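You operate a simulated robot arm through the tools that you are given. There is no shell and no other tool.

You run a simulated robot arm. Do the job below in one go: nothing can be reset, and whatever is moved stays where it is left.

JOB
Pour nuts into the yellow and blue tubs and lid the blue one.
Fine: about 100 ml each; the bag goes back. Set down upright: nut bag.

Only the result counts: the job must be done as asked and must still hold three seconds after the hand-in. Knocking over, shifting, dropping, spilling or breaking anything else fails it. Lids that push on must go on centred and level and be pressed home; caps that screw on are set level and turned clockwise until they are tight.

ROBOT AND FRAMES
A 7-joint arm with a two-finger parallel gripper, fixed in place. Base frame: the origin is on the floor under the middle of its stand, x ahead of it, y to its left, z up; the work surface is at about z = 760. Units: mm, rad, N and s.
With the tool pointing down near the work surface it reaches from about 440 to 920 mm from the base axis. Its first joint turns from -2.496 to 2.496 rad. Payload 3 kg.
Tool frame: the origin (TCP) lies between the finger pads and is the grasp point; the fingertips stand 30 mm ahead of it; z points along the fingers, y is the line along which they close. The gripper opens to 94 mm. The fingers are 28 mm wide and 10 mm thick; the gripper's body (50 by 96 mm) begins 55 mm behind the TCP.
Orientation is that of the tool frame in the base frame, as a unit quaternion [w, x, y, z]. With the fingers straight down and closing along the base's y, the tool's x points along the base's -x, its y along +y and its z along -z.

CONTROLS
- The arm moves only by the tool send_rows. Its argument "motion" is a list of rows, each a list of 7 numbers: the shift along the tool's x, y, z in mm, then the turn, a rotation vector about the tool's x, y, z in rad, then the gripper command, from -1 (shut) to 1 (fully open), values between in proportion. In form: [[dx, dy, dz, rx, ry, rz, hand], ...]. A call has 1 to 20 rows; each row is the pose to reach, as a shift and turn from the pose commanded when the call began, along the tool's axes at that moment. Rows are played at 5 a second. More than 50 mm and 0.15 rad between two rows, or a gripper value outside its range, and nothing of the call is played. A pose out of reach is approached as far as the arm can. The call stops where the force on the tool passes 40 N (or 10 N more than at its start, if that is more) or the arm is blocked; 0.2 s more then pass. Each finger travels about 72 mm/s and halts on what it meets, pressing with about 34 N; the grip force reading is that of the motor and also rises with nothing between the fingers. The clock runs only during rows and for 0.2 s after the last one: add rows that repeat a pose to give the fingers time. It gives the time, the measured TCP pose, the force on the tool (base axes), the opening and the grip force at its end, in the units of the frame above (readings bear some noise), with the torque about the TCP (base axes, N m) and any sound that the robot's microphone picked up, and new pictures: "show" is both (left out), scene, wrist or none.
- Cameras (640 x 400 px; columns grow to the right, rows downward): "scene" is fixed at [220.9, -499.7, 1548.2]; the picture's right is [0.85, -0.53, 0.00], its down [-0.34, -0.54, -0.77] and it looks along [0.41, 0.66, -0.63] (base axes); focal length 336 px, centre (320, 200). "wrist" rides on the gripper at [76, 14, -103] in the tool frame; the picture's right is [-0.18, 0.98, 0.00], its down [-0.75, -0.14, -0.64] and it looks along [-0.63, -0.12, 0.77] (tool axes); focal length 243 px, centre (320, 200). There is no depth. A picture from a camera that has moved, and an enlarged one, comes with that camera's place and axes in the base frame and with its lens.
- enlarge(camera, box): a new picture of the part [left, top, right, bottom] of that camera's present view, enlarged. The clock stands still meanwhile.
- close_job(): hands the job in; it is judged then, once.

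Places have to be worked out from the pictures, the camera data and where the tool is seen. Open the gripper and draw the arm clear of the work before you hand the job in, unless the task says otherwise.

The tools are called after ">>>" as name(argument=value, ...) on one line, values as JSON. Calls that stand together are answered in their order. send_rows: Moves the arm, as the interface text tells. Its arguments: {"type":"object","properties":{"motion":{"type":"array","items":{"type":"array","items":{"type":"number"}}},"show":{"type":"string","enum":["both","scene","wrist","none"]}},"required":["motion"]} The other tools are called the same way: enlarge (camera, box) takes an enlarged picture of a part of a camera's view; close_job () hands the job in.

At the start:

```text
t: 0.0
position: [573.9, 148.1, 1177.7]
orientation: [0.0, 0.0, 1.0, 0.0]
wrist_force: [-0.2, 0.3, 0.5]
ft_torque: [-0.01, 0.01, -0.01]
grip_width: 94.1
grasp_force: 0.1
```

scene: 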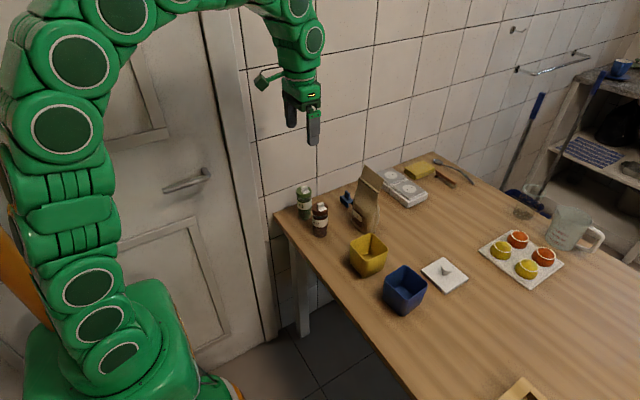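
wrist: 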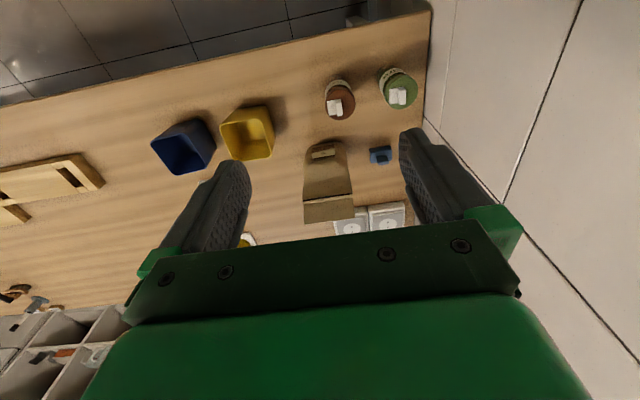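

I'll start by looking closer at the tubs, the bag and the lid before moving.

>>> enlarge(camera="scene", box=[280, 150, 480, 320])

>>> enlarge(camera="wrist", box=[130, 50, 450, 250])

>>> enlarge(camera="scene", box=[330, 150, 430, 250])

```text
2.35 times, centred on (380, 235) of scene
camera zoom: at [220.9, -499.7, 1548.2], right [0.85, -0.53, 0.0], down [-0.34, -0.54, -0.77], along [0.41, 0.66, -0.63], focal length 791 px, centre (179, 118)
```

zoom: 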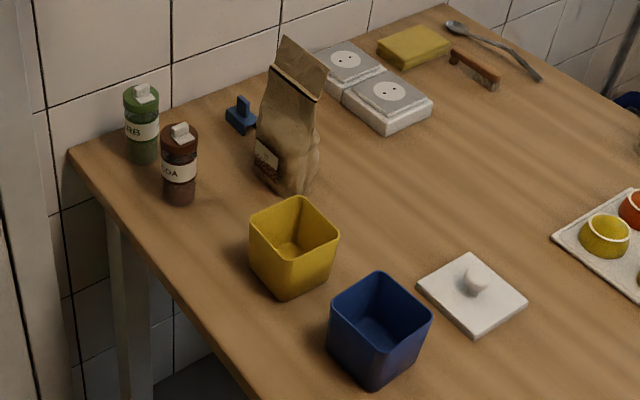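

```text
2.00 times, centred on (290, 150) of wrist
camera zoom: at [496.4, 162.4, 1282.3], right [0.18, 0.98, 0.0], down [0.75, -0.14, 0.64], along [0.63, -0.12, -0.77], focal length 485 px, centre (380, 300)
```

zoom: 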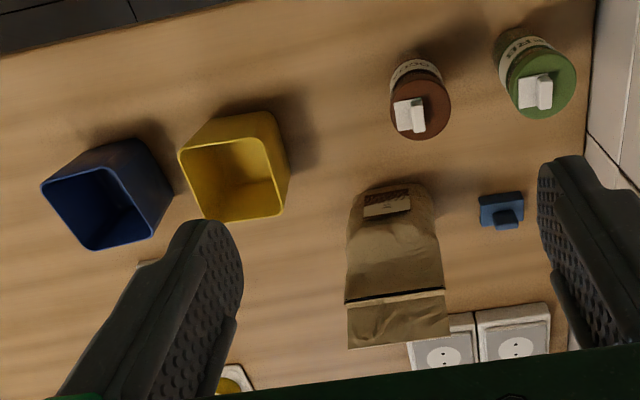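

```text
4.00 times, centred on (380, 200) of scene
camera zoom: at [220.9, -499.7, 1548.2], right [0.85, -0.53, 0.0], down [-0.34, -0.54, -0.77], along [0.41, 0.66, -0.63], focal length 1345 px, centre (80, 200)
```

zoom: 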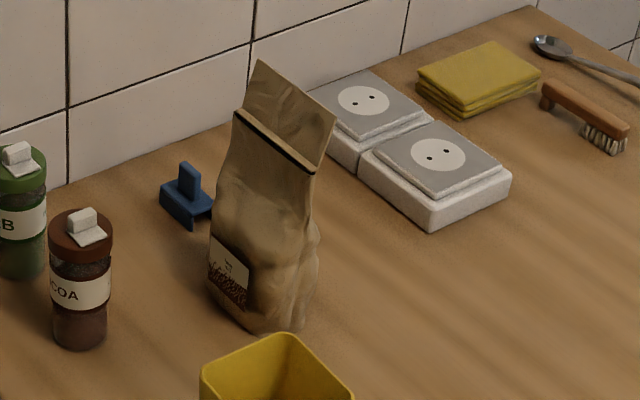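

The bag stands at about (765, 110), yellow tub about (688, -17), blue tub about (698, -167), lid about (851, -171). I move the wrist camera nearer the bag to see its mouth.

>>> send_rows(motion=[[-22, -13, 20, 0, 0, 0, 1], [-44, -26, 40, 0, 0, 0, 1], [-66, -38, 60, 0, 0, 0, 1], [-66, -38, 60, 0, 0, 0, 1]], show="both")

```text
t: 1.0
position: [641.2, 112.1, 1117.8]
orientation: [0.0, 0.001, 1.0, 0.0]
wrist_force: [-0.2, -0.3, 0.1]
ft_torque: [0.01, -0.03, -0.01]
grip_width: 94.1
grasp_force: 0.1
camera wrist: at [562.0, 125.3, 1221.0], right [0.18, 0.98, 0.0], down [0.75, -0.14, 0.64], along [0.63, -0.12, -0.77], focal length 243 px, centre (320, 200)
```

scene: 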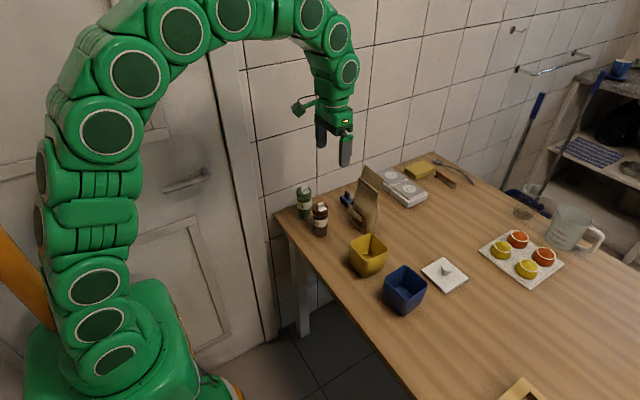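
wrist: 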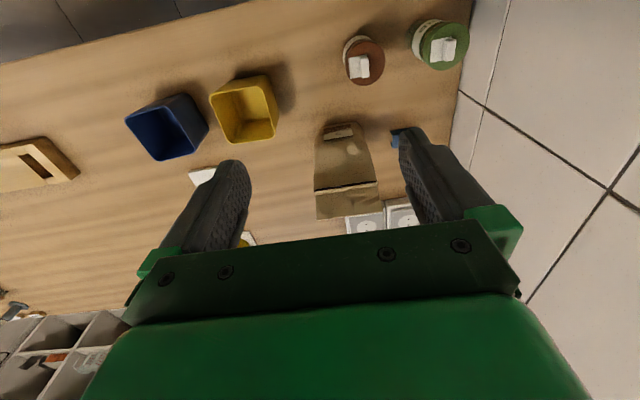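

>>> enlarge(camera="wrist", box=[290, 110, 410, 230])

>>> enlarge(camera="wrist", box=[110, 60, 300, 180])

```text
3.33 times, centred on (350, 170) of wrist
camera zoom: at [562.0, 125.3, 1221.0], right [0.18, 0.98, 0.0], down [0.75, -0.14, 0.64], along [0.63, -0.12, -0.77], focal length 809 px, centre (220, 300)
```

zoom: 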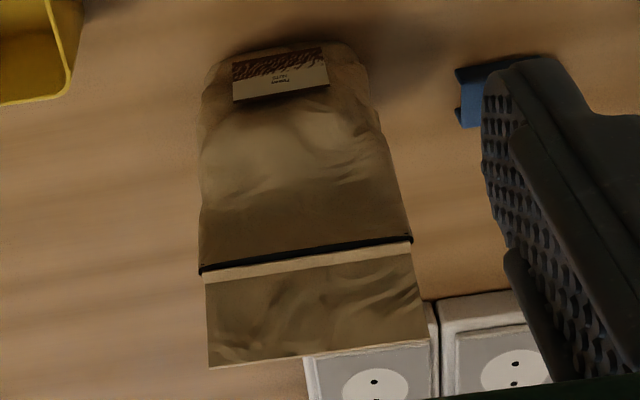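

```text
3.33 times, centred on (205, 120) of wrist
camera zoom: at [562.0, 125.3, 1221.0], right [0.18, 0.98, 0.0], down [0.75, -0.14, 0.64], along [0.63, -0.12, -0.77], focal length 809 px, centre (703, 467)
```

zoom: 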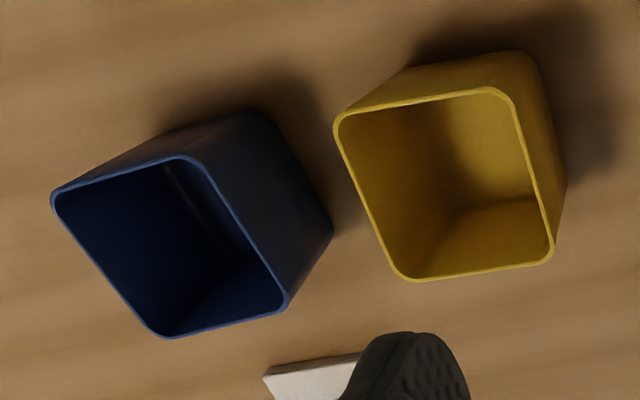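

The bag's wide faces look along ±x (upper edge near x≈799, z≈976, y 77–169), with a dark line at z≈929 and thickness along x. I turn the tool level, pointing along +y with the camera on top, which is both a better view of the mouth and a possible grasp direction.

>>> send_rows(motion=[[-9.6, -16.1, 0, -0.0806, 0.0806, 0.0806, 1], [-19.2, -32.3, 0, -0.1612, 0.1612, 0.1612, 1], [-28.8, -48.4, 0, -0.2418, 0.2418, 0.2418, 1], [-38.4, -64.5, 0, -0.3224, 0.3224, 0.3224, 1], [-48, -80.7, 0, -0.403, 0.403, 0.403, 1], [-57.6, -96.8, 0, -0.4836, 0.4836, 0.4836, 1], [-67.2, -113, 0, -0.5642, 0.5642, 0.5642, 1], [-76.8, -129, 0, -0.6448, 0.6448, 0.6448, 1], [-86.4, -145, 0, -0.7254, 0.7254, 0.7254, 1], [-96, -161, 0, -0.806, 0.806, 0.806, 1], [-105.6, -177.5, 0, -0.8866, 0.8866, 0.8866, 1], [-115.2, -193.6, 0, -0.9672, 0.9672, 0.9672, 1], [-124.8, -209.7, 0, -1.0478, 1.0478, 1.0478, 1], [-134.4, -225.9, 0, -1.1284, 1.1284, 1.1284, 1], [-144, -242, 0, -1.2092, 1.2092, 1.2092, 1], [-144, -242, 0, -1.2092, 1.2092, 1.2092, 1]], show="both")

```text
t: 4.4
position: [785.1, -134.0, 1117.1]
orientation: [0.501, -0.5, -0.5, -0.5]
wrist_force: [0.4, 0.5, 0.0]
ft_torque: [0.04, 0.01, 0.0]
grip_width: 94.2
grasp_force: 0.0
out of reach, approached as far as the arm can: row 6, 7, 8, 9, 10, 11, 12, 13, 14
camera wrist: at [797.0, -236.1, 1194.8], right [0.98, 0.0, -0.18], down [-0.14, -0.64, -0.76], along [-0.12, 0.77, -0.63], focal length 243 px, centre (320, 200)
```

scene: 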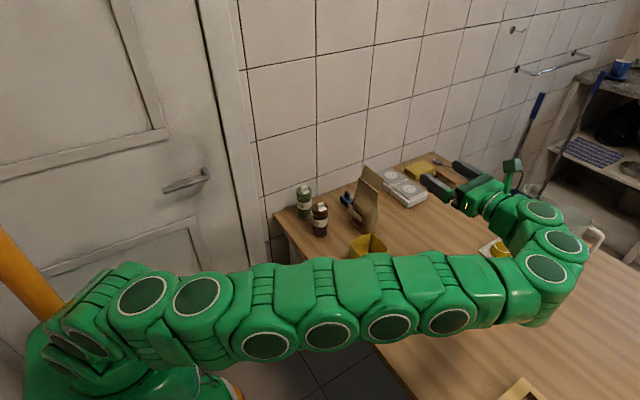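
wrist: 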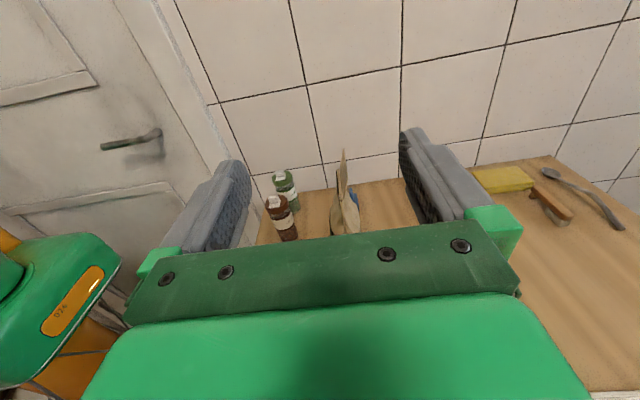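

The level pose was reached but the arm is rather stretched. The camera now sees the bag edge-on between the fingers, so I enlarge it to judge profile and mouth.

>>> enlarge(camera="wrist", box=[290, 140, 400, 240])

>>> enlarge(camera="scene", box=[340, 160, 400, 240])

```text
4.00 times, centred on (345, 190) of wrist
camera zoom: at [797.0, -236.1, 1194.8], right [0.98, 0.0, -0.18], down [-0.14, -0.64, -0.76], along [-0.12, 0.77, -0.63], focal length 970 px, centre (220, 240)
```

zoom: 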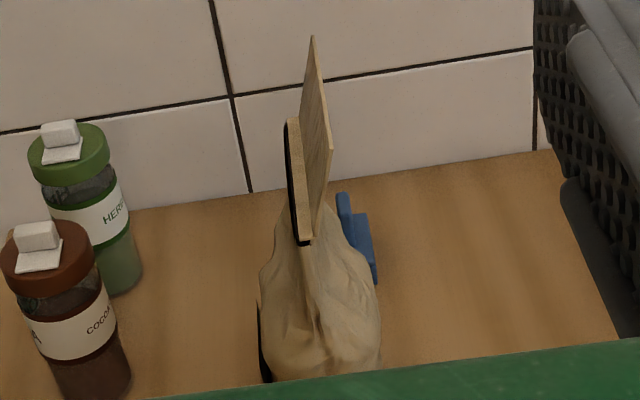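

```text
5.00 times, centred on (370, 200) of scene
camera zoom: at [220.9, -499.7, 1548.2], right [0.85, -0.53, 0.0], down [-0.34, -0.54, -0.77], along [0.41, 0.66, -0.63], focal length 1682 px, centre (70, 200)
```

zoom: 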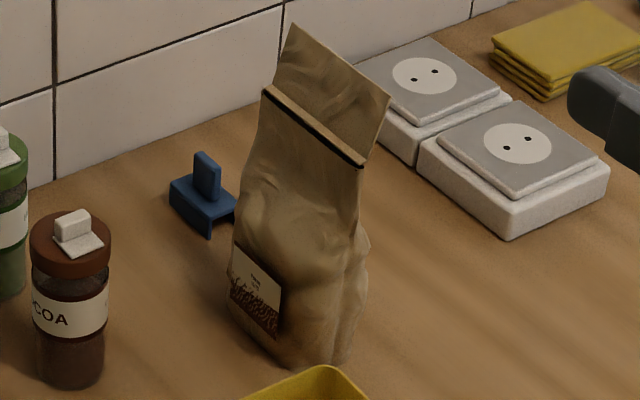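

The side view shows the bag narrowing to the top, with a narrow lip and a taller back panel. I tilt the tool about 50° down over the bag so the camera looks straight down into the mouth.

>>> send_rows(motion=[[-7, -2, 26, 0, -0.0873, 0, 1], [-14, -4, 51, 0, -0.1746, 0, 1], [-21, -6, 77, 0, -0.2619, 0, 1], [-29, -8, 102, 0, -0.3492, 0, 1], [-36, -10, 128, 0, -0.4365, 0, 1], [-43, -12, 154, 0, -0.5238, 0, 1], [-50, -14, 179, 0, -0.6111, 0, 1], [-57, -16, 205, 0, -0.6984, 0, 1], [-64, -18, 230, 0, -0.7857, 0, 1], [-70, -20, 256, 0, -0.873, 0, 1], [-70, -20, 256, 0, -0.873, 0, 1]], show="both")

```text
t: 6.8
position: [764.7, 124.2, 1050.6]
orientation: [-0.241, 0.665, 0.664, 0.242]
wrist_force: [-0.2, -0.1, -0.3]
ft_torque: [-0.02, 0.02, 0.0]
grip_width: 93.9
grasp_force: 0.1
camera wrist: at [776.1, 116.9, 1179.6], right [0.98, -0.14, -0.12], down [-0.14, -0.99, 0.01], along [-0.12, 0.01, -0.99], focal length 243 px, centre (320, 200)
```

scene: 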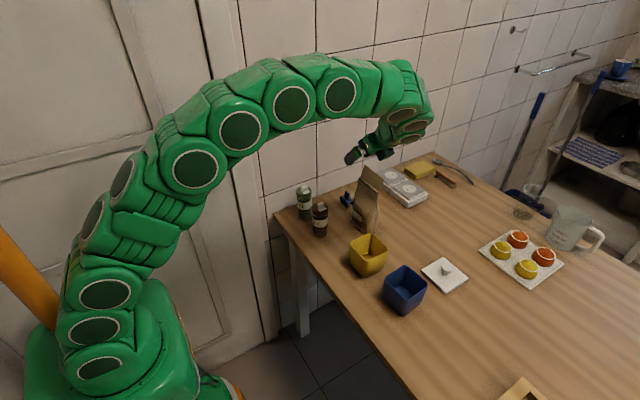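
wrist: 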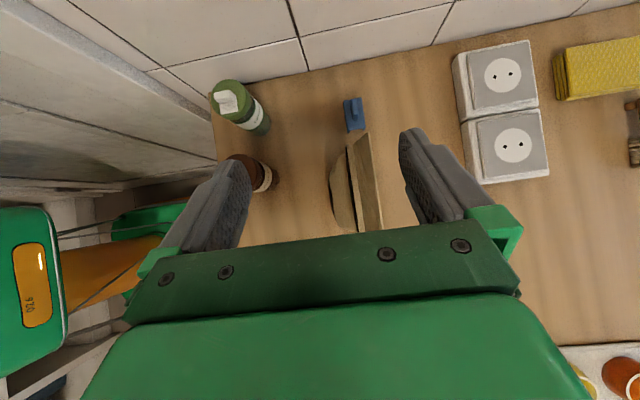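

>>> enlarge(camera="wrist", box=[310, 120, 410, 240])

>>> enlarge(camera="scene", box=[340, 160, 400, 240])

```text
3.33 times, centred on (360, 180) of wrist
camera zoom: at [776.1, 116.9, 1179.6], right [0.98, -0.14, -0.12], down [-0.14, -0.99, 0.01], along [-0.12, 0.01, -0.99], focal length 809 px, centre (187, 267)
```

zoom: 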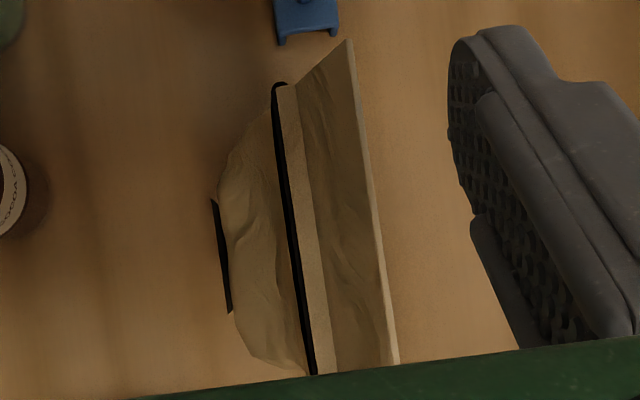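

```text
5.00 times, centred on (370, 200) of scene
camera zoom: at [220.9, -499.7, 1548.2], right [0.85, -0.53, 0.0], down [-0.34, -0.54, -0.77], along [0.41, 0.66, -0.63], focal length 1682 px, centre (70, 200)
```

zoom: 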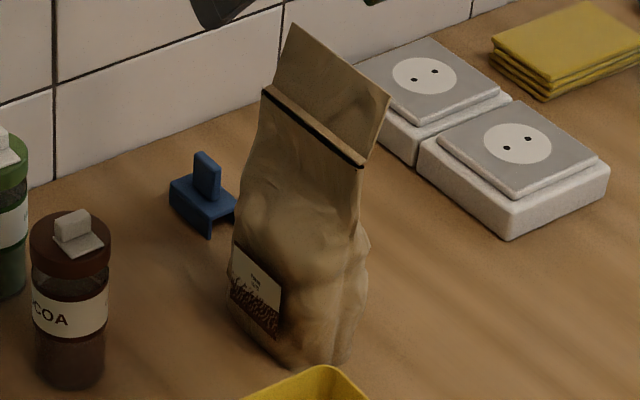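

From above I see a black-fronted strip along the front and a taller panel behind; I need to know where the opening is. I lower the open fingers so they straddle only the thin top (about 40 mm clear on each side) for a closer view.

>>> send_rows(motion=[[0, 30, 0, 0, 0, 0, 1], [-13, 30, 16, 0, 0, 0, 1], [-26, 30, 31, 0, 0, 0, 1], [-38, 30, 45, 0, 0, 0, 1], [-38, 30, 45, 0, 0, 0, 1]], show="wrist")

>>> enlarge(camera="wrist", box=[240, 60, 420, 240])

```text
t: 8.0
position: [792.3, 123.4, 988.6]
orientation: [-0.241, 0.666, 0.663, 0.243]
wrist_force: [-0.4, 0.1, -0.4]
ft_torque: [-0.01, 0.04, -0.02]
grip_width: 93.8
grasp_force: 0.1
camera wrist: at [805.1, 116.0, 1117.6], right [0.98, -0.14, -0.12], down [-0.14, -0.99, 0.01], along [-0.12, 0.01, -0.99], focal length 243 px, centre (320, 200)
```

wrist: 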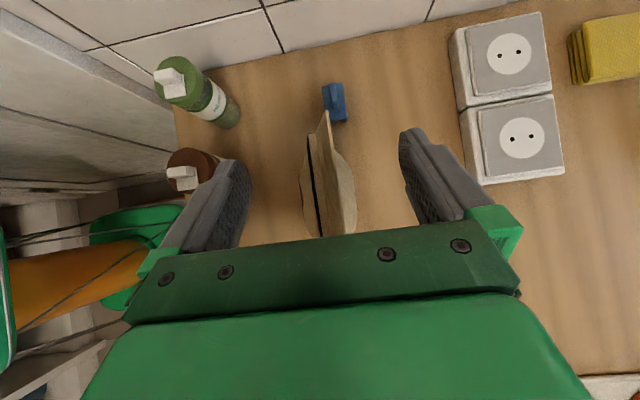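

```text
2.22 times, centred on (330, 150) of wrist
camera zoom: at [805.1, 116.0, 1117.6], right [0.98, -0.14, -0.12], down [-0.14, -0.99, 0.01], along [-0.12, 0.01, -0.99], focal length 539 px, centre (298, 311)
```

zoom: 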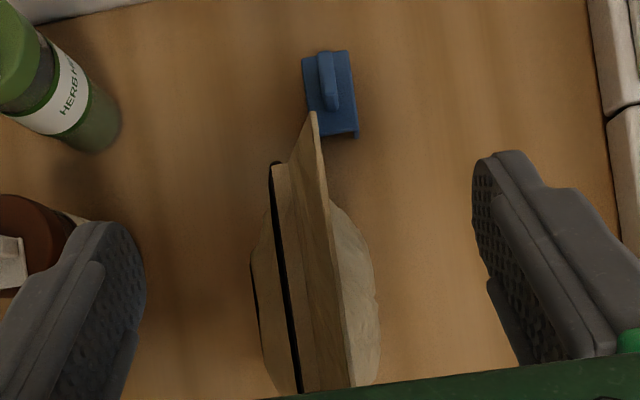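

The enlargement is a true zoom, so I zoom tightly on the strip's end from both cameras to tell opening from tie.

>>> enlarge(camera="wrist", box=[300, 110, 348, 140])

>>> enlarge(camera="wrist", box=[300, 150, 364, 240])

>>> enlarge(camera="scene", box=[354, 160, 386, 200])

```text
13.33 times, centred on (324, 125) of wrist
camera zoom: at [805.1, 116.0, 1117.6], right [0.98, -0.14, -0.12], down [-0.14, -0.99, 0.01], along [-0.12, 0.01, -0.99], focal length 3235 px, centre (267, 1200)
```

zoom: 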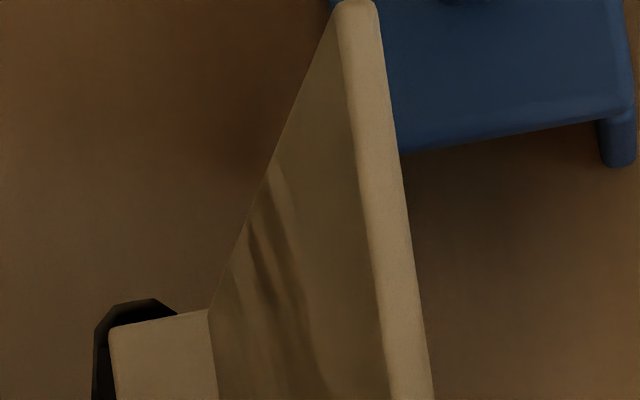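

```text
4.44 times, centred on (332, 195) of wrist
camera zoom: at [805.1, 116.0, 1117.6], right [0.98, -0.14, -0.12], down [-0.14, -0.99, 0.01], along [-0.12, 0.01, -0.99], focal length 1078 px, centre (267, 222)
```

zoom: 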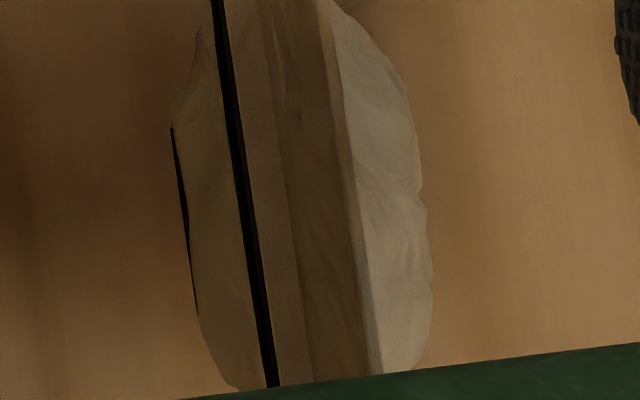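

```text
10.00 times, centred on (370, 180) of scene
camera zoom: at [220.9, -499.7, 1548.2], right [0.85, -0.53, 0.0], down [-0.34, -0.54, -0.77], along [0.41, 0.66, -0.63], focal length 3363 px, centre (-180, 400)
```

zoom: 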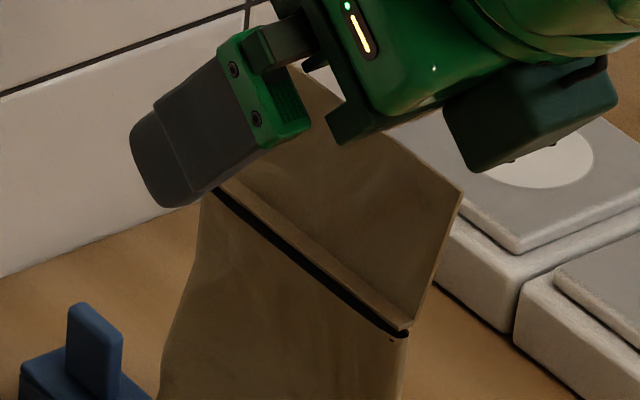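

The strip looks like a cap with a black band and I can't yet tell where nuts come out. I back straight up and swing to look at the bag from its front (−x) side.

>>> send_rows(motion=[[23, 0, -28, 0, 0, 0, 1], [46, 0, -56, 0, 0, 0, 1], [70, 0, -84, 0, 0, 0, 1], [68, -14, -84, -0.118, 0.0628, 0.0429, 1], [67, -28, -83, -0.236, 0.1256, 0.0858, 1], [65, -42, -83, -0.354, 0.1883, 0.1287, 1], [63, -56, -82, -0.472, 0.2511, 0.1716, 1], [62, -70, -82, -0.59, 0.3139, 0.2145, 1], [60, -84, -81, -0.708, 0.3767, 0.2574, 1], [58, -98, -81, -0.826, 0.4395, 0.3002, 1], [57, -112, -80, -0.944, 0.5023, 0.3431, 1], [55, -126, -80, -1.062, 0.565, 0.386, 1], [53, -140, -79, -1.18, 0.6278, 0.4289, 1], [52, -154, -79, -1.298, 0.6906, 0.4718, 1], [50, -168, -78, -1.416, 0.7534, 0.5147, 1], [48, -182, -78, -1.5335, 0.8162, 0.5576, 1], [48, -182, -78, -1.5335, 0.8162, 0.5576, 1]], show="both")

```text
t: 11.6
position: [735.5, 118.2, 1092.8]
orientation: [-0.002, 0.645, 0.005, 0.764]
wrist_force: [-0.5, 0.6, 0.1]
ft_torque: [0.0, 0.01, -0.02]
grip_width: 94.1
grasp_force: 0.1
out of reach, approached as far as the arm can: row 10, 11, 12, 13, 14, 15, 16, 17
camera wrist: at [620.1, 104.6, 1151.5], right [0.04, -0.98, -0.18], down [-0.51, 0.13, -0.85], along [0.86, 0.12, -0.49], focal length 243 px, centre (320, 200)
```

scene: 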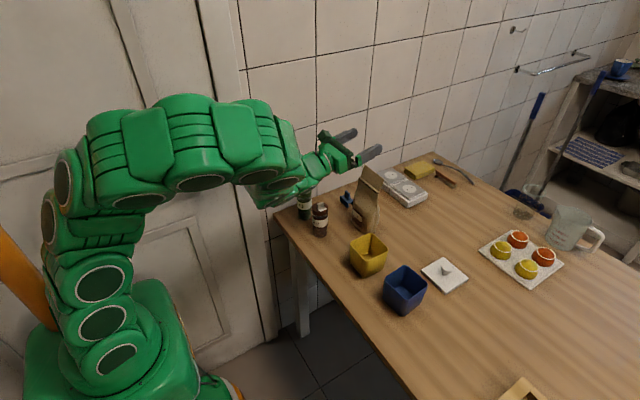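
wrist: 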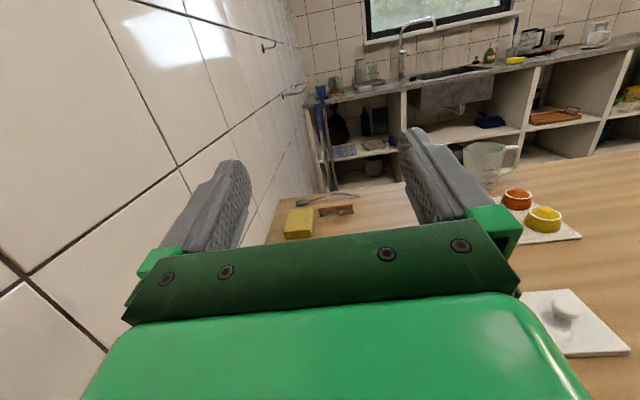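

The arm can't fold in that far, so this view misses the bag. The scene camera is now unobstructed, so I zoom tightly on the bag's top edge and strip.

>>> enlarge(camera="scene", box=[352, 162, 384, 182])

>>> enlarge(camera="scene", box=[366, 178, 388, 200])

>>> enlarge(camera="scene", box=[345, 180, 385, 235])

```text
16.00 times, centred on (368, 172) of scene
camera zoom: at [220.9, -499.7, 1548.2], right [0.85, -0.53, 0.0], down [-0.34, -0.54, -0.77], along [0.41, 0.66, -0.63], focal length 5381 px, centre (-448, 648)
```

zoom: 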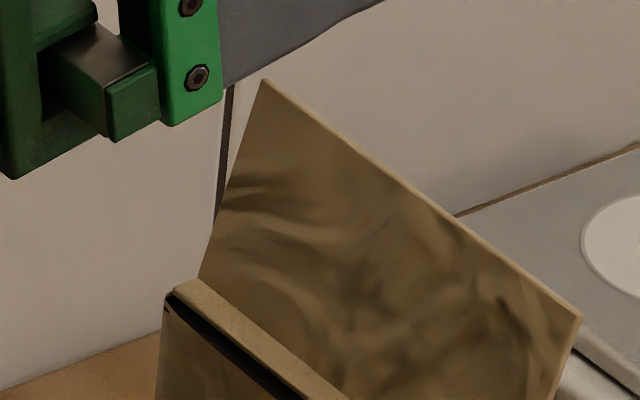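

```text
16.00 times, centred on (377, 189) of scene
camera zoom: at [220.9, -499.7, 1548.2], right [0.85, -0.53, 0.0], down [-0.34, -0.54, -0.77], along [0.41, 0.66, -0.63], focal length 5381 px, centre (-592, 376)
```

zoom: 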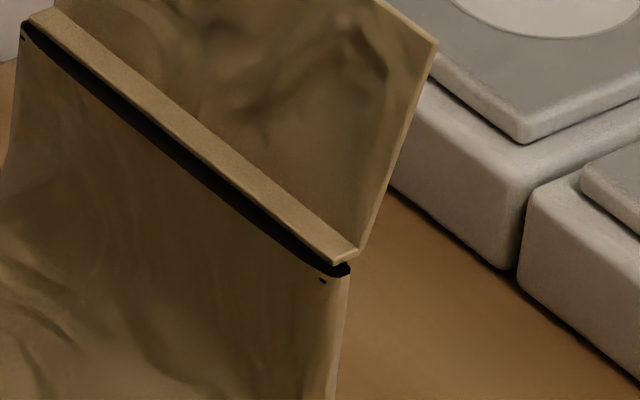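

```text
7.27 times, centred on (365, 208) of scene
camera zoom: at [220.9, -499.7, 1548.2], right [0.85, -0.53, 0.0], down [-0.34, -0.54, -0.77], along [0.41, 0.66, -0.63], focal length 2446 px, centre (-7, 146)
```

zoom: 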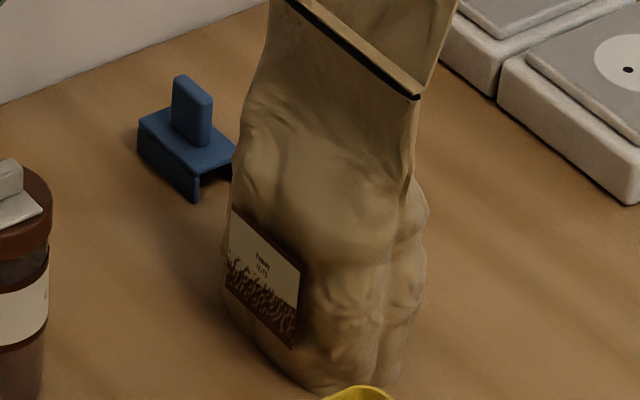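

Now it is clear: the black band is the open mouth slot at the body's top, with a folded-back L-shaped flap standing behind it, and the blue piece is the removed clip. The slot is 96 mm wide (wider than a tub), so I plan to grip the body across its thickness from the −y side at about 40° down and pour from the slot's corner; first I return to that tool attitude, high up.

>>> send_rows(motion=[[1.7, 8.3, 8.1, 0.1198, -0.0525, -0.0321, 1], [3.4, 16.6, 16.2, 0.2396, -0.1049, -0.0642, 1], [5.1, 24.9, 24.3, 0.3594, -0.1574, -0.0963, 1], [6.8, 33.2, 32.5, 0.4792, -0.2098, -0.1283, 1], [8.5, 41.5, 40.6, 0.599, -0.2623, -0.1604, 1], [10.2, 49.8, 48.7, 0.7188, -0.3148, -0.1925, 1], [11.8, 58.2, 56.8, 0.8387, -0.3672, -0.2246, 1], [13.5, 66.5, 64.9, 0.9585, -0.4197, -0.2567, 1], [15.2, 74.8, 73, 1.0783, -0.4722, -0.2888, 1], [16.9, 83.1, 81.1, 1.1981, -0.5246, -0.3208, 1], [18.6, 91.4, 89.3, 1.3179, -0.5771, -0.3529, 1], [20.3, 99.7, 97.4, 1.4377, -0.6295, -0.385, 1], [22, 108, 105.5, 1.5575, -0.682, -0.4171, 1], [22, 108, 105.5, 1.5575, -0.682, -0.4171, 1]], show="both")

```text
t: 14.6
position: [835.8, 10.9, 1131.5]
orientation: [-0.299, 0.641, 0.641, 0.297]
wrist_force: [0.1, 0.3, -0.1]
ft_torque: [0.03, 0.0, 0.01]
grip_width: 94.3
grasp_force: 0.0
camera wrist: at [848.7, -17.6, 1257.3], right [0.98, -0.12, -0.14], down [-0.14, -0.98, -0.16], along [-0.12, 0.18, -0.98], focal length 243 px, centre (320, 200)
```

scene: 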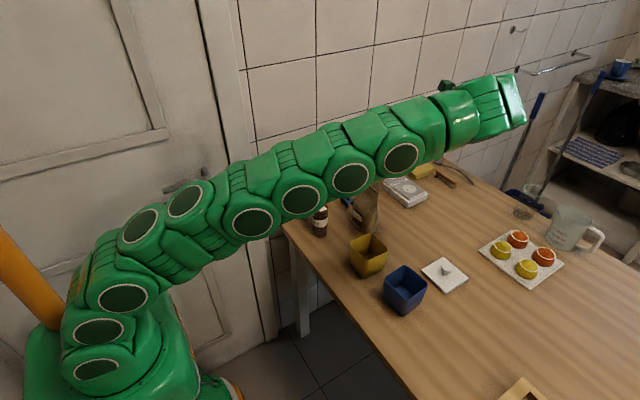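
wrist: 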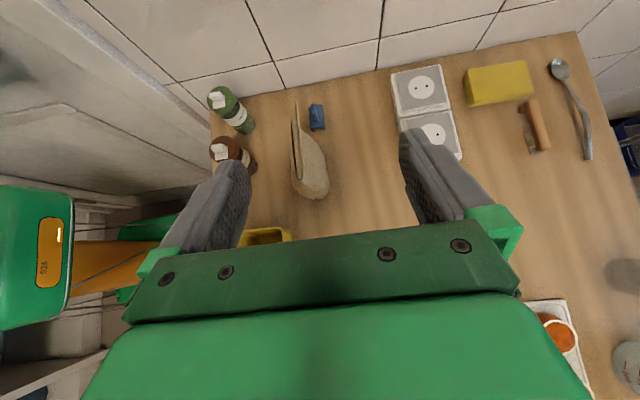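

The arm is at (836, 11, 1131) with the tool 40° down toward +y. I zoom on the bag once more from this side to fix its outline for the grasp.

>>> enlarge(camera="wrist", box=[265, 90, 365, 215])

```text
3.20 times, centred on (315, 152) of wrist
camera zoom: at [848.7, -17.6, 1257.3], right [0.98, -0.12, -0.14], down [-0.14, -0.98, -0.16], along [-0.12, 0.18, -0.98], focal length 776 px, centre (336, 352)
```

zoom: 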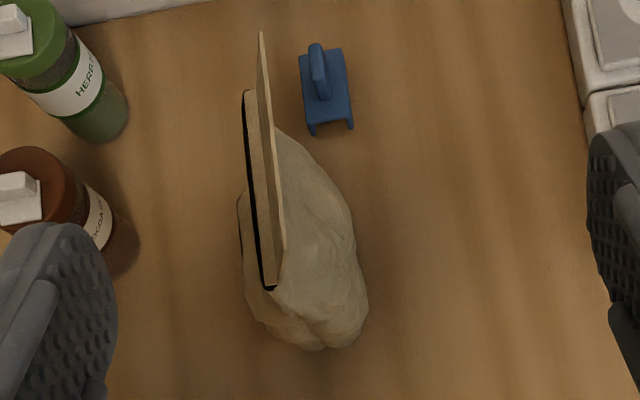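

Bag body spans x≈748–817 (centre ≈782), y≈71–172. I go to a pre-grasp point 120 mm back along the tool axis from the planned grip at (782, 94, 836).

>>> send_rows(motion=[[-34.6, -10.8, 26.7, 0, 0, 0, 1], [-69.1, -21.6, 53.3, 0, 0, 0, 1], [-103.7, -32.4, 80, 0, 0, 0, 1], [-138.2, -43.2, 106.6, 0, 0, 0, 1], [-172.8, -54, 133.3, 0, 0, 0, 1], [-172.8, -54, 133.3, 0, 0, 0, 1]], show="both")

```text
t: 16.0
position: [780.8, 2.4, 914.5]
orientation: [-0.298, 0.641, 0.641, 0.299]
wrist_force: [-0.5, -0.4, 0.3]
ft_torque: [-0.01, -0.01, 0.06]
grip_width: 93.9
grasp_force: 0.1
camera wrist: at [792.8, -27.1, 1039.9], right [0.98, -0.12, -0.14], down [-0.14, -0.98, -0.16], along [-0.12, 0.18, -0.98], focal length 243 px, centre (320, 200)
```

scene: 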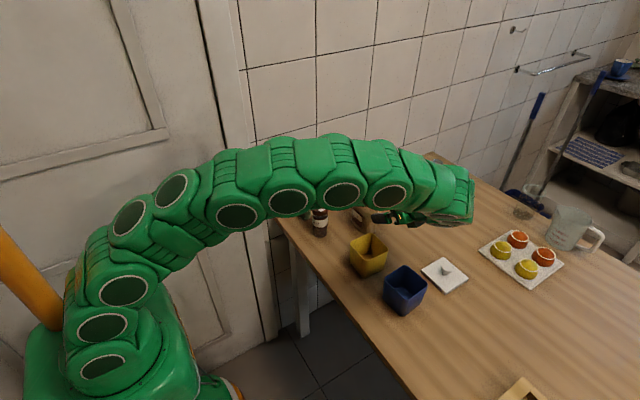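
wrist: 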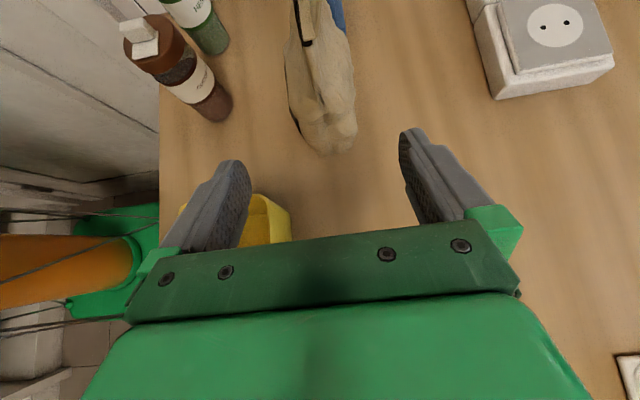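

The bag sits centred between the open fingers. I advance 120 mm along the tool axis to the grip point.

>>> send_rows(motion=[[0, 0.5, 30, 0, 0, 0, 1], [0, 1, 60, 0, 0, 0, 1], [0, 1.5, 80, 0, 0, 0, 1], [0, 1.5, 100, 0, 0, 0, 1], [0, 1.5, 120, 0, 0, 0, 1], [0, 1.5, 120, 0, 0, 0, 1]], show="both")

>>> enlarge(camera="wrist", box=[220, 40, 440, 240])

```text
t: 17.4
position: [783.6, 95.1, 838.7]
orientation: [-0.299, 0.641, 0.64, 0.299]
wrist_force: [0.7, -1.1, 1.0]
ft_torque: [0.07, 0.02, -0.02]
grip_width: 94.0
grasp_force: 0.0
camera wrist: at [795.1, 65.8, 963.9], right [0.98, -0.12, -0.14], down [-0.14, -0.98, -0.16], along [-0.12, 0.18, -0.98], focal length 243 px, centre (320, 200)
```

scene: 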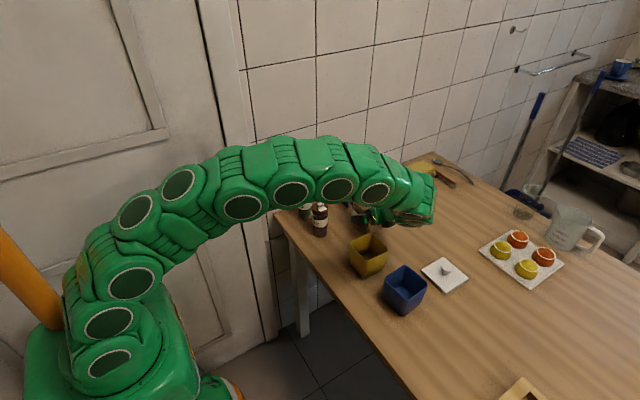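
wrist: 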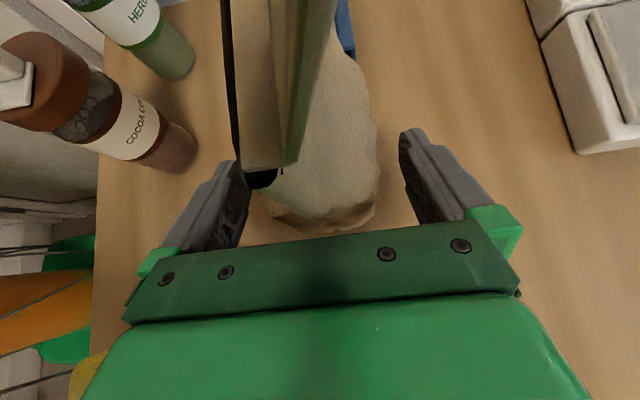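

```text
2.00 times, centred on (330, 140) of wrist
camera zoom: at [795.1, 65.8, 963.9], right [0.98, -0.12, -0.14], down [-0.14, -0.98, -0.16], along [-0.12, 0.18, -0.98], focal length 485 px, centre (300, 320)
```

zoom: 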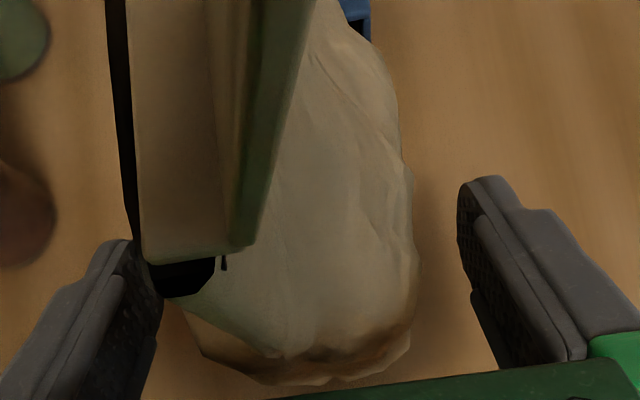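

Left gap is about 2 mm smaller than the right, so I shift 2 mm toward −x and close the fingers on the bag body.

>>> send_rows(motion=[[0, -2, 0, 0, 0, 0, 1], [0, -2, 0, 0, 0, 0, 0.55], [0, -2, 0, 0, 0, 0, 0.3], [0, -2, 0, 0, 0, 0, -1], [0, -2, 0, 0, 0, 0, -1], [0, -2, 0, 0, 0, 0, -1], [0, -2, 0, 0, 0, 0, -1]], show="both")

```text
t: 19.0
position: [780.8, 95.4, 837.6]
orientation: [-0.298, 0.641, 0.641, 0.299]
wrist_force: [3.6, -1.0, 13.2]
ft_torque: [0.24, -0.77, -0.12]
grip_width: 57.0
grasp_force: 33.8
camera wrist: at [793.2, 65.3, 964.3], right [0.98, -0.12, -0.14], down [-0.14, -0.98, -0.16], along [-0.12, 0.18, -0.98], focal length 243 px, centre (320, 200)
```

scene: 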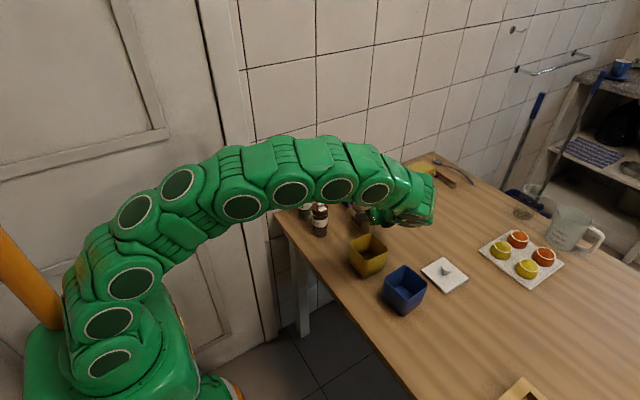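
wrist: 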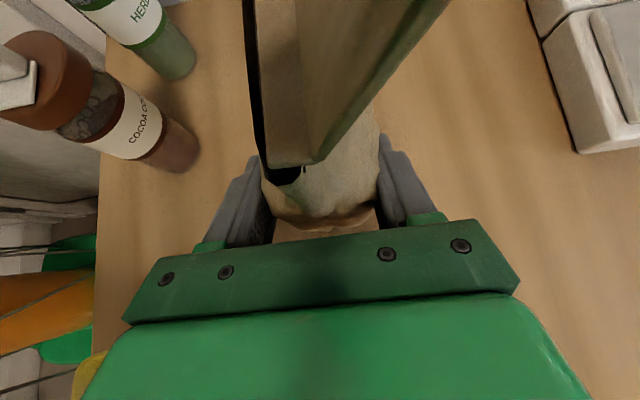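

Gripped at 57 mm, but the wedge shape pushes the hand up with 13 N, and the flap looks more tilted back than before. I zoom in before lifting.

>>> enlarge(camera="wrist", box=[220, 0, 460, 240])

>>> enlarge(camera="scene", box=[340, 180, 440, 240])

```text
1.67 times, centred on (340, 120) of wrist
camera zoom: at [793.2, 65.3, 964.3], right [0.98, -0.12, -0.14], down [-0.14, -0.98, -0.16], along [-0.12, 0.18, -0.98], focal length 404 px, centre (287, 333)
```

zoom: 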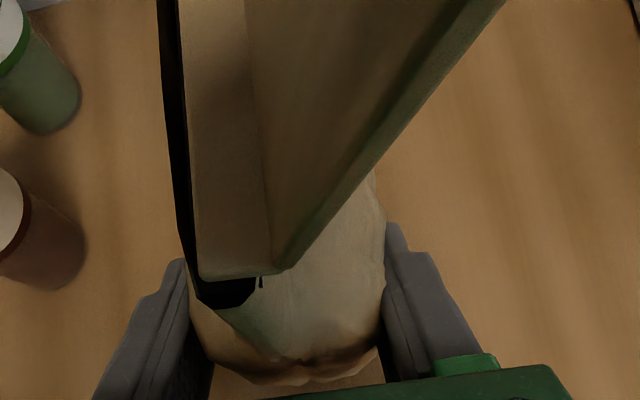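

```text
6.40 times, centred on (390, 210) of scene
camera zoom: at [220.9, -499.7, 1548.2], right [0.85, -0.53, 0.0], down [-0.34, -0.54, -0.77], along [0.41, 0.66, -0.63], focal length 2152 px, centre (-128, 136)
```

zoom: 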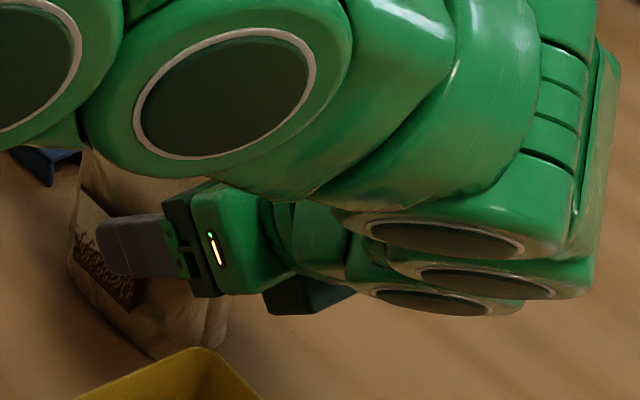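

The bag only rocked back a couple of degrees as the fingers seated. I lift slowly, 20 mm first, and watch the opening and force for slip.

>>> send_rows(motion=[[3.1, 0, -2.6, 0, 0, 0, -1], [6.1, 0, -5.1, 0, 0, 0, -1], [9.2, 0, -7.7, 0, 0, 0, -1], [15.3, 0, -12.9, 0, 0, 0, -1], [15.3, 0, -12.9, 0, 0, 0, -1]], show="both")

>>> enlarge(camera="wrist", box=[220, 0, 460, 240])

```text
t: 20.2
position: [781.0, 94.9, 857.4]
orientation: [-0.298, 0.641, 0.64, 0.299]
wrist_force: [0.6, 0.8, -2.3]
ft_torque: [-0.05, 0.0, -0.01]
grip_width: 57.1
grasp_force: 33.8
camera wrist: at [793.9, 65.1, 983.5], right [0.98, -0.12, -0.14], down [-0.14, -0.98, -0.16], along [-0.12, 0.18, -0.98], focal length 243 px, centre (320, 200)
```

scene: 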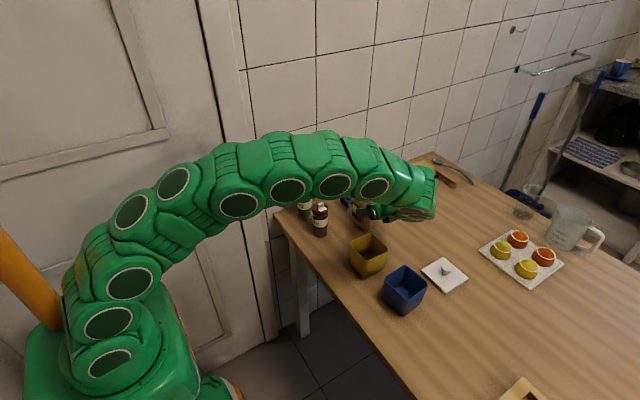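
wrist: 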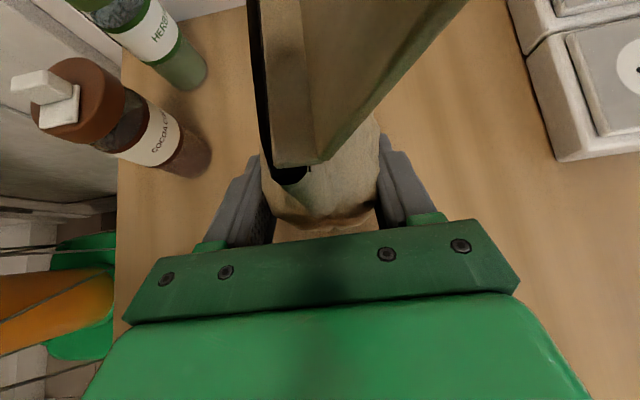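

```text
1.67 times, centred on (340, 120) of wrist
camera zoom: at [793.9, 65.1, 983.5], right [0.98, -0.12, -0.14], down [-0.14, -0.98, -0.16], along [-0.12, 0.18, -0.98], focal length 404 px, centre (287, 333)
```

zoom: 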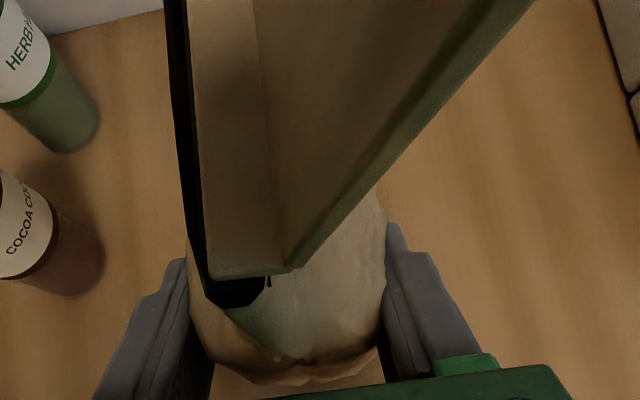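

The bag lifts cleanly (about 2.3 N hanging, opening steady at 57 mm). I raise it 120 mm more to clear everything and inspect the mouth.

>>> send_rows(motion=[[30.6, 0, -25.7, 0, 0, 0, -1], [61.3, 0, -51.4, 0, 0, 0, -1], [91.9, 0, -77.2, 0, 0, 0, -1], [91.9, 0, -77.2, 0, 0, 0, -1], [91.9, 0, -77.2, 0, 0, 0, -1]], show="both")

>>> enlarge(camera="scene", box=[330, 130, 430, 230])

```text
t: 21.4
position: [781.3, 95.9, 978.1]
orientation: [-0.299, 0.641, 0.64, 0.298]
wrist_force: [-0.3, -0.2, -2.1]
ft_torque: [-0.05, 0.01, 0.02]
grip_width: 57.0
grasp_force: 34.3
camera wrist: at [794.0, 65.9, 1103.9], right [0.98, -0.12, -0.14], down [-0.14, -0.98, -0.16], along [-0.12, 0.18, -0.98], focal length 243 px, centre (320, 200)
```

scene: 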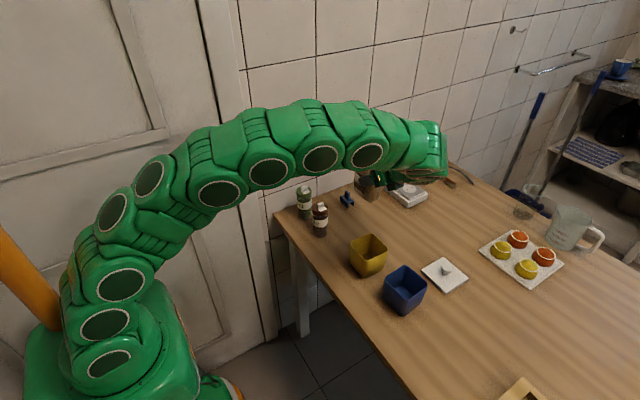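
wrist: 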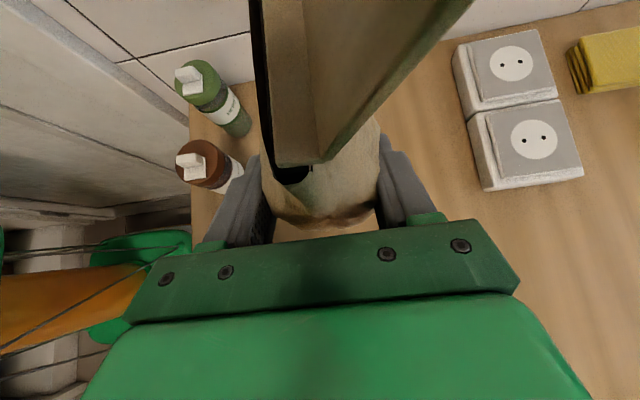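

```text
4.00 times, centred on (380, 180) of scene
camera zoom: at [220.9, -499.7, 1548.2], right [0.85, -0.53, 0.0], down [-0.34, -0.54, -0.77], along [0.41, 0.66, -0.63], focal length 1345 px, centre (80, 280)
```

zoom: 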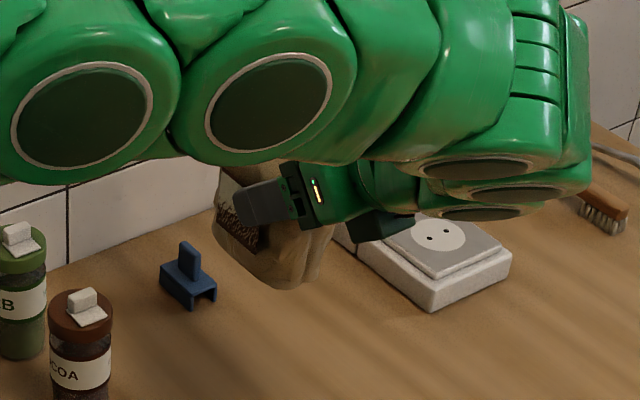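

The bag is firmly held and high. I now carry it toward the yellow tub while tilting it sideways about 50° (tool ends straight down, mouth corner aimed above the tub), which should still be below the pouring angle.

>>> send_rows(motion=[[-13.4, -10.5, -21, 0, -0.0873, 0, -1], [-26.9, -21, -42, 0, -0.1746, 0, -1], [-40.3, -31.5, -62.9, 0, -0.2619, 0, -1], [-53.7, -42, -83.9, 0, -0.3492, 0, -1], [-67.2, -52.5, -104.9, 0, -0.4365, 0, -1], [-80.6, -63, -125.9, 0, -0.5238, 0, -1], [-94, -73.5, -146.9, 0, -0.6111, 0, -1], [-107.4, -84, -167.8, 0, -0.6984, 0, -1], [-120.9, -94.5, -188.8, 0, -0.7857, 0, -1], [-134.3, -105, -209.8, 0, -0.873, 0, -1], [-134.3, -105, -209.8, 0, -0.873, 0, -1]], show="both")

>>> enlarge(camera="scene", box=[330, 180, 450, 320])

```text
t: 23.8
position: [674.2, -152.0, 1009.8]
orientation: [0.0, 0.708, 0.706, -0.001]
wrist_force: [0.4, 0.2, -2.3]
ft_torque: [-0.03, 0.05, 0.02]
grip_width: 57.0
grasp_force: 33.6
camera wrist: at [688.3, -76.3, 1113.1], right [0.98, -0.19, 0.0], down [-0.14, -0.75, 0.64], along [-0.12, -0.63, -0.77], focal length 243 px, centre (320, 200)
```

scene: 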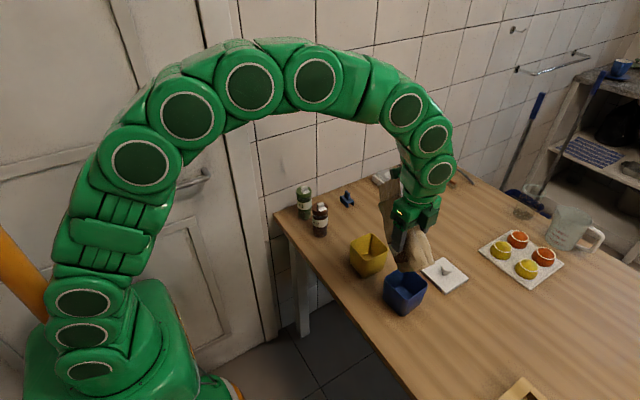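
wrist: 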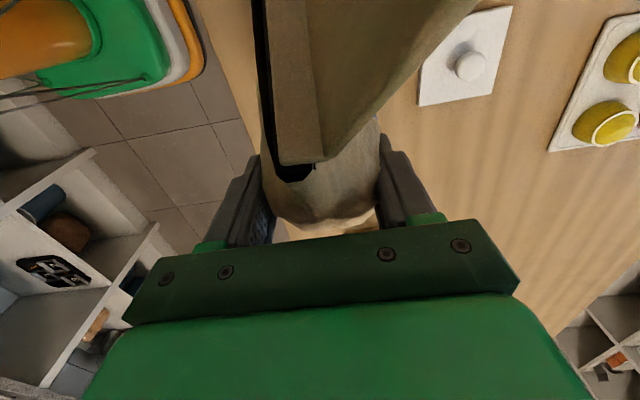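

```text
2.86 times, centred on (390, 250) of scene
camera zoom: at [220.9, -499.7, 1548.2], right [0.85, -0.53, 0.0], down [-0.34, -0.54, -0.77], along [0.41, 0.66, -0.63], focal length 961 px, centre (120, 57)
```

zoom: 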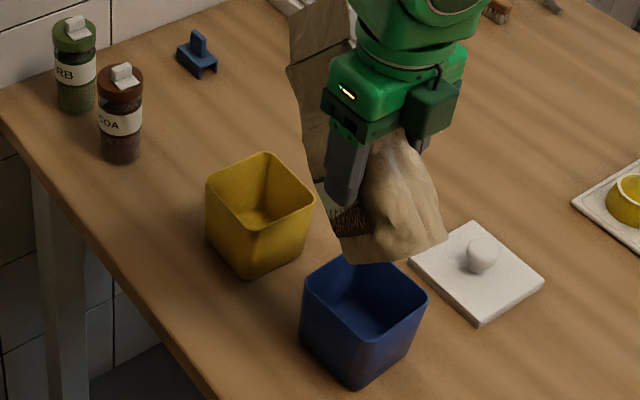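

The hold is steady at a 50° tilt. I zoom on the mouth from the scene camera to see it better before tipping further.

>>> enlarge(camera="scene", box=[370, 160, 430, 215])

>>> enlarge(camera="wrist", box=[240, 0, 480, 200])

```text
7.27 times, centred on (400, 188) of scene
camera zoom: at [220.9, -499.7, 1548.2], right [0.85, -0.53, 0.0], down [-0.34, -0.54, -0.77], along [0.41, 0.66, -0.63], focal length 2446 px, centre (-262, 291)
```

zoom: 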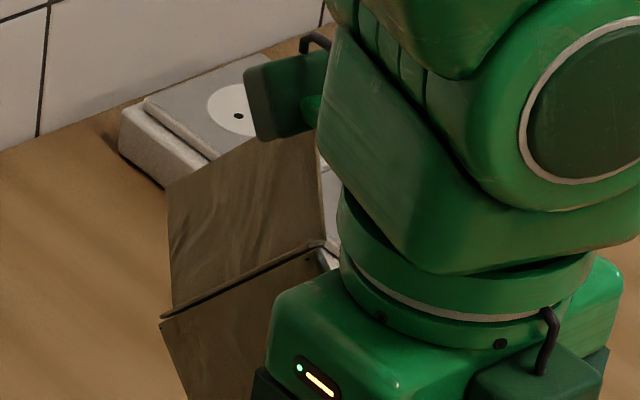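

```text
2.00 times, centred on (360, 100) of wrist
camera zoom: at [688.3, -76.3, 1113.1], right [0.98, -0.19, 0.0], down [-0.14, -0.75, 0.64], along [-0.12, -0.63, -0.77], focal length 485 px, centre (240, 400)
```

zoom: 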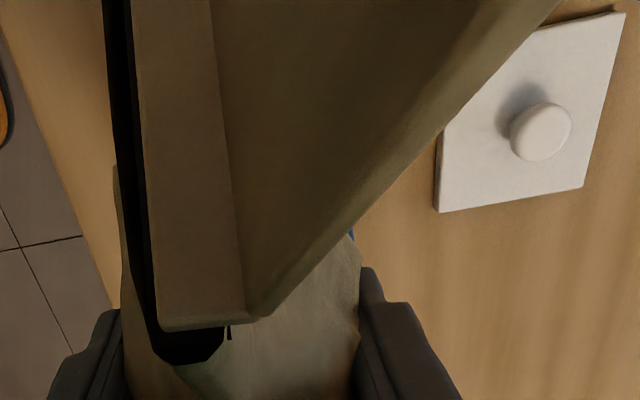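

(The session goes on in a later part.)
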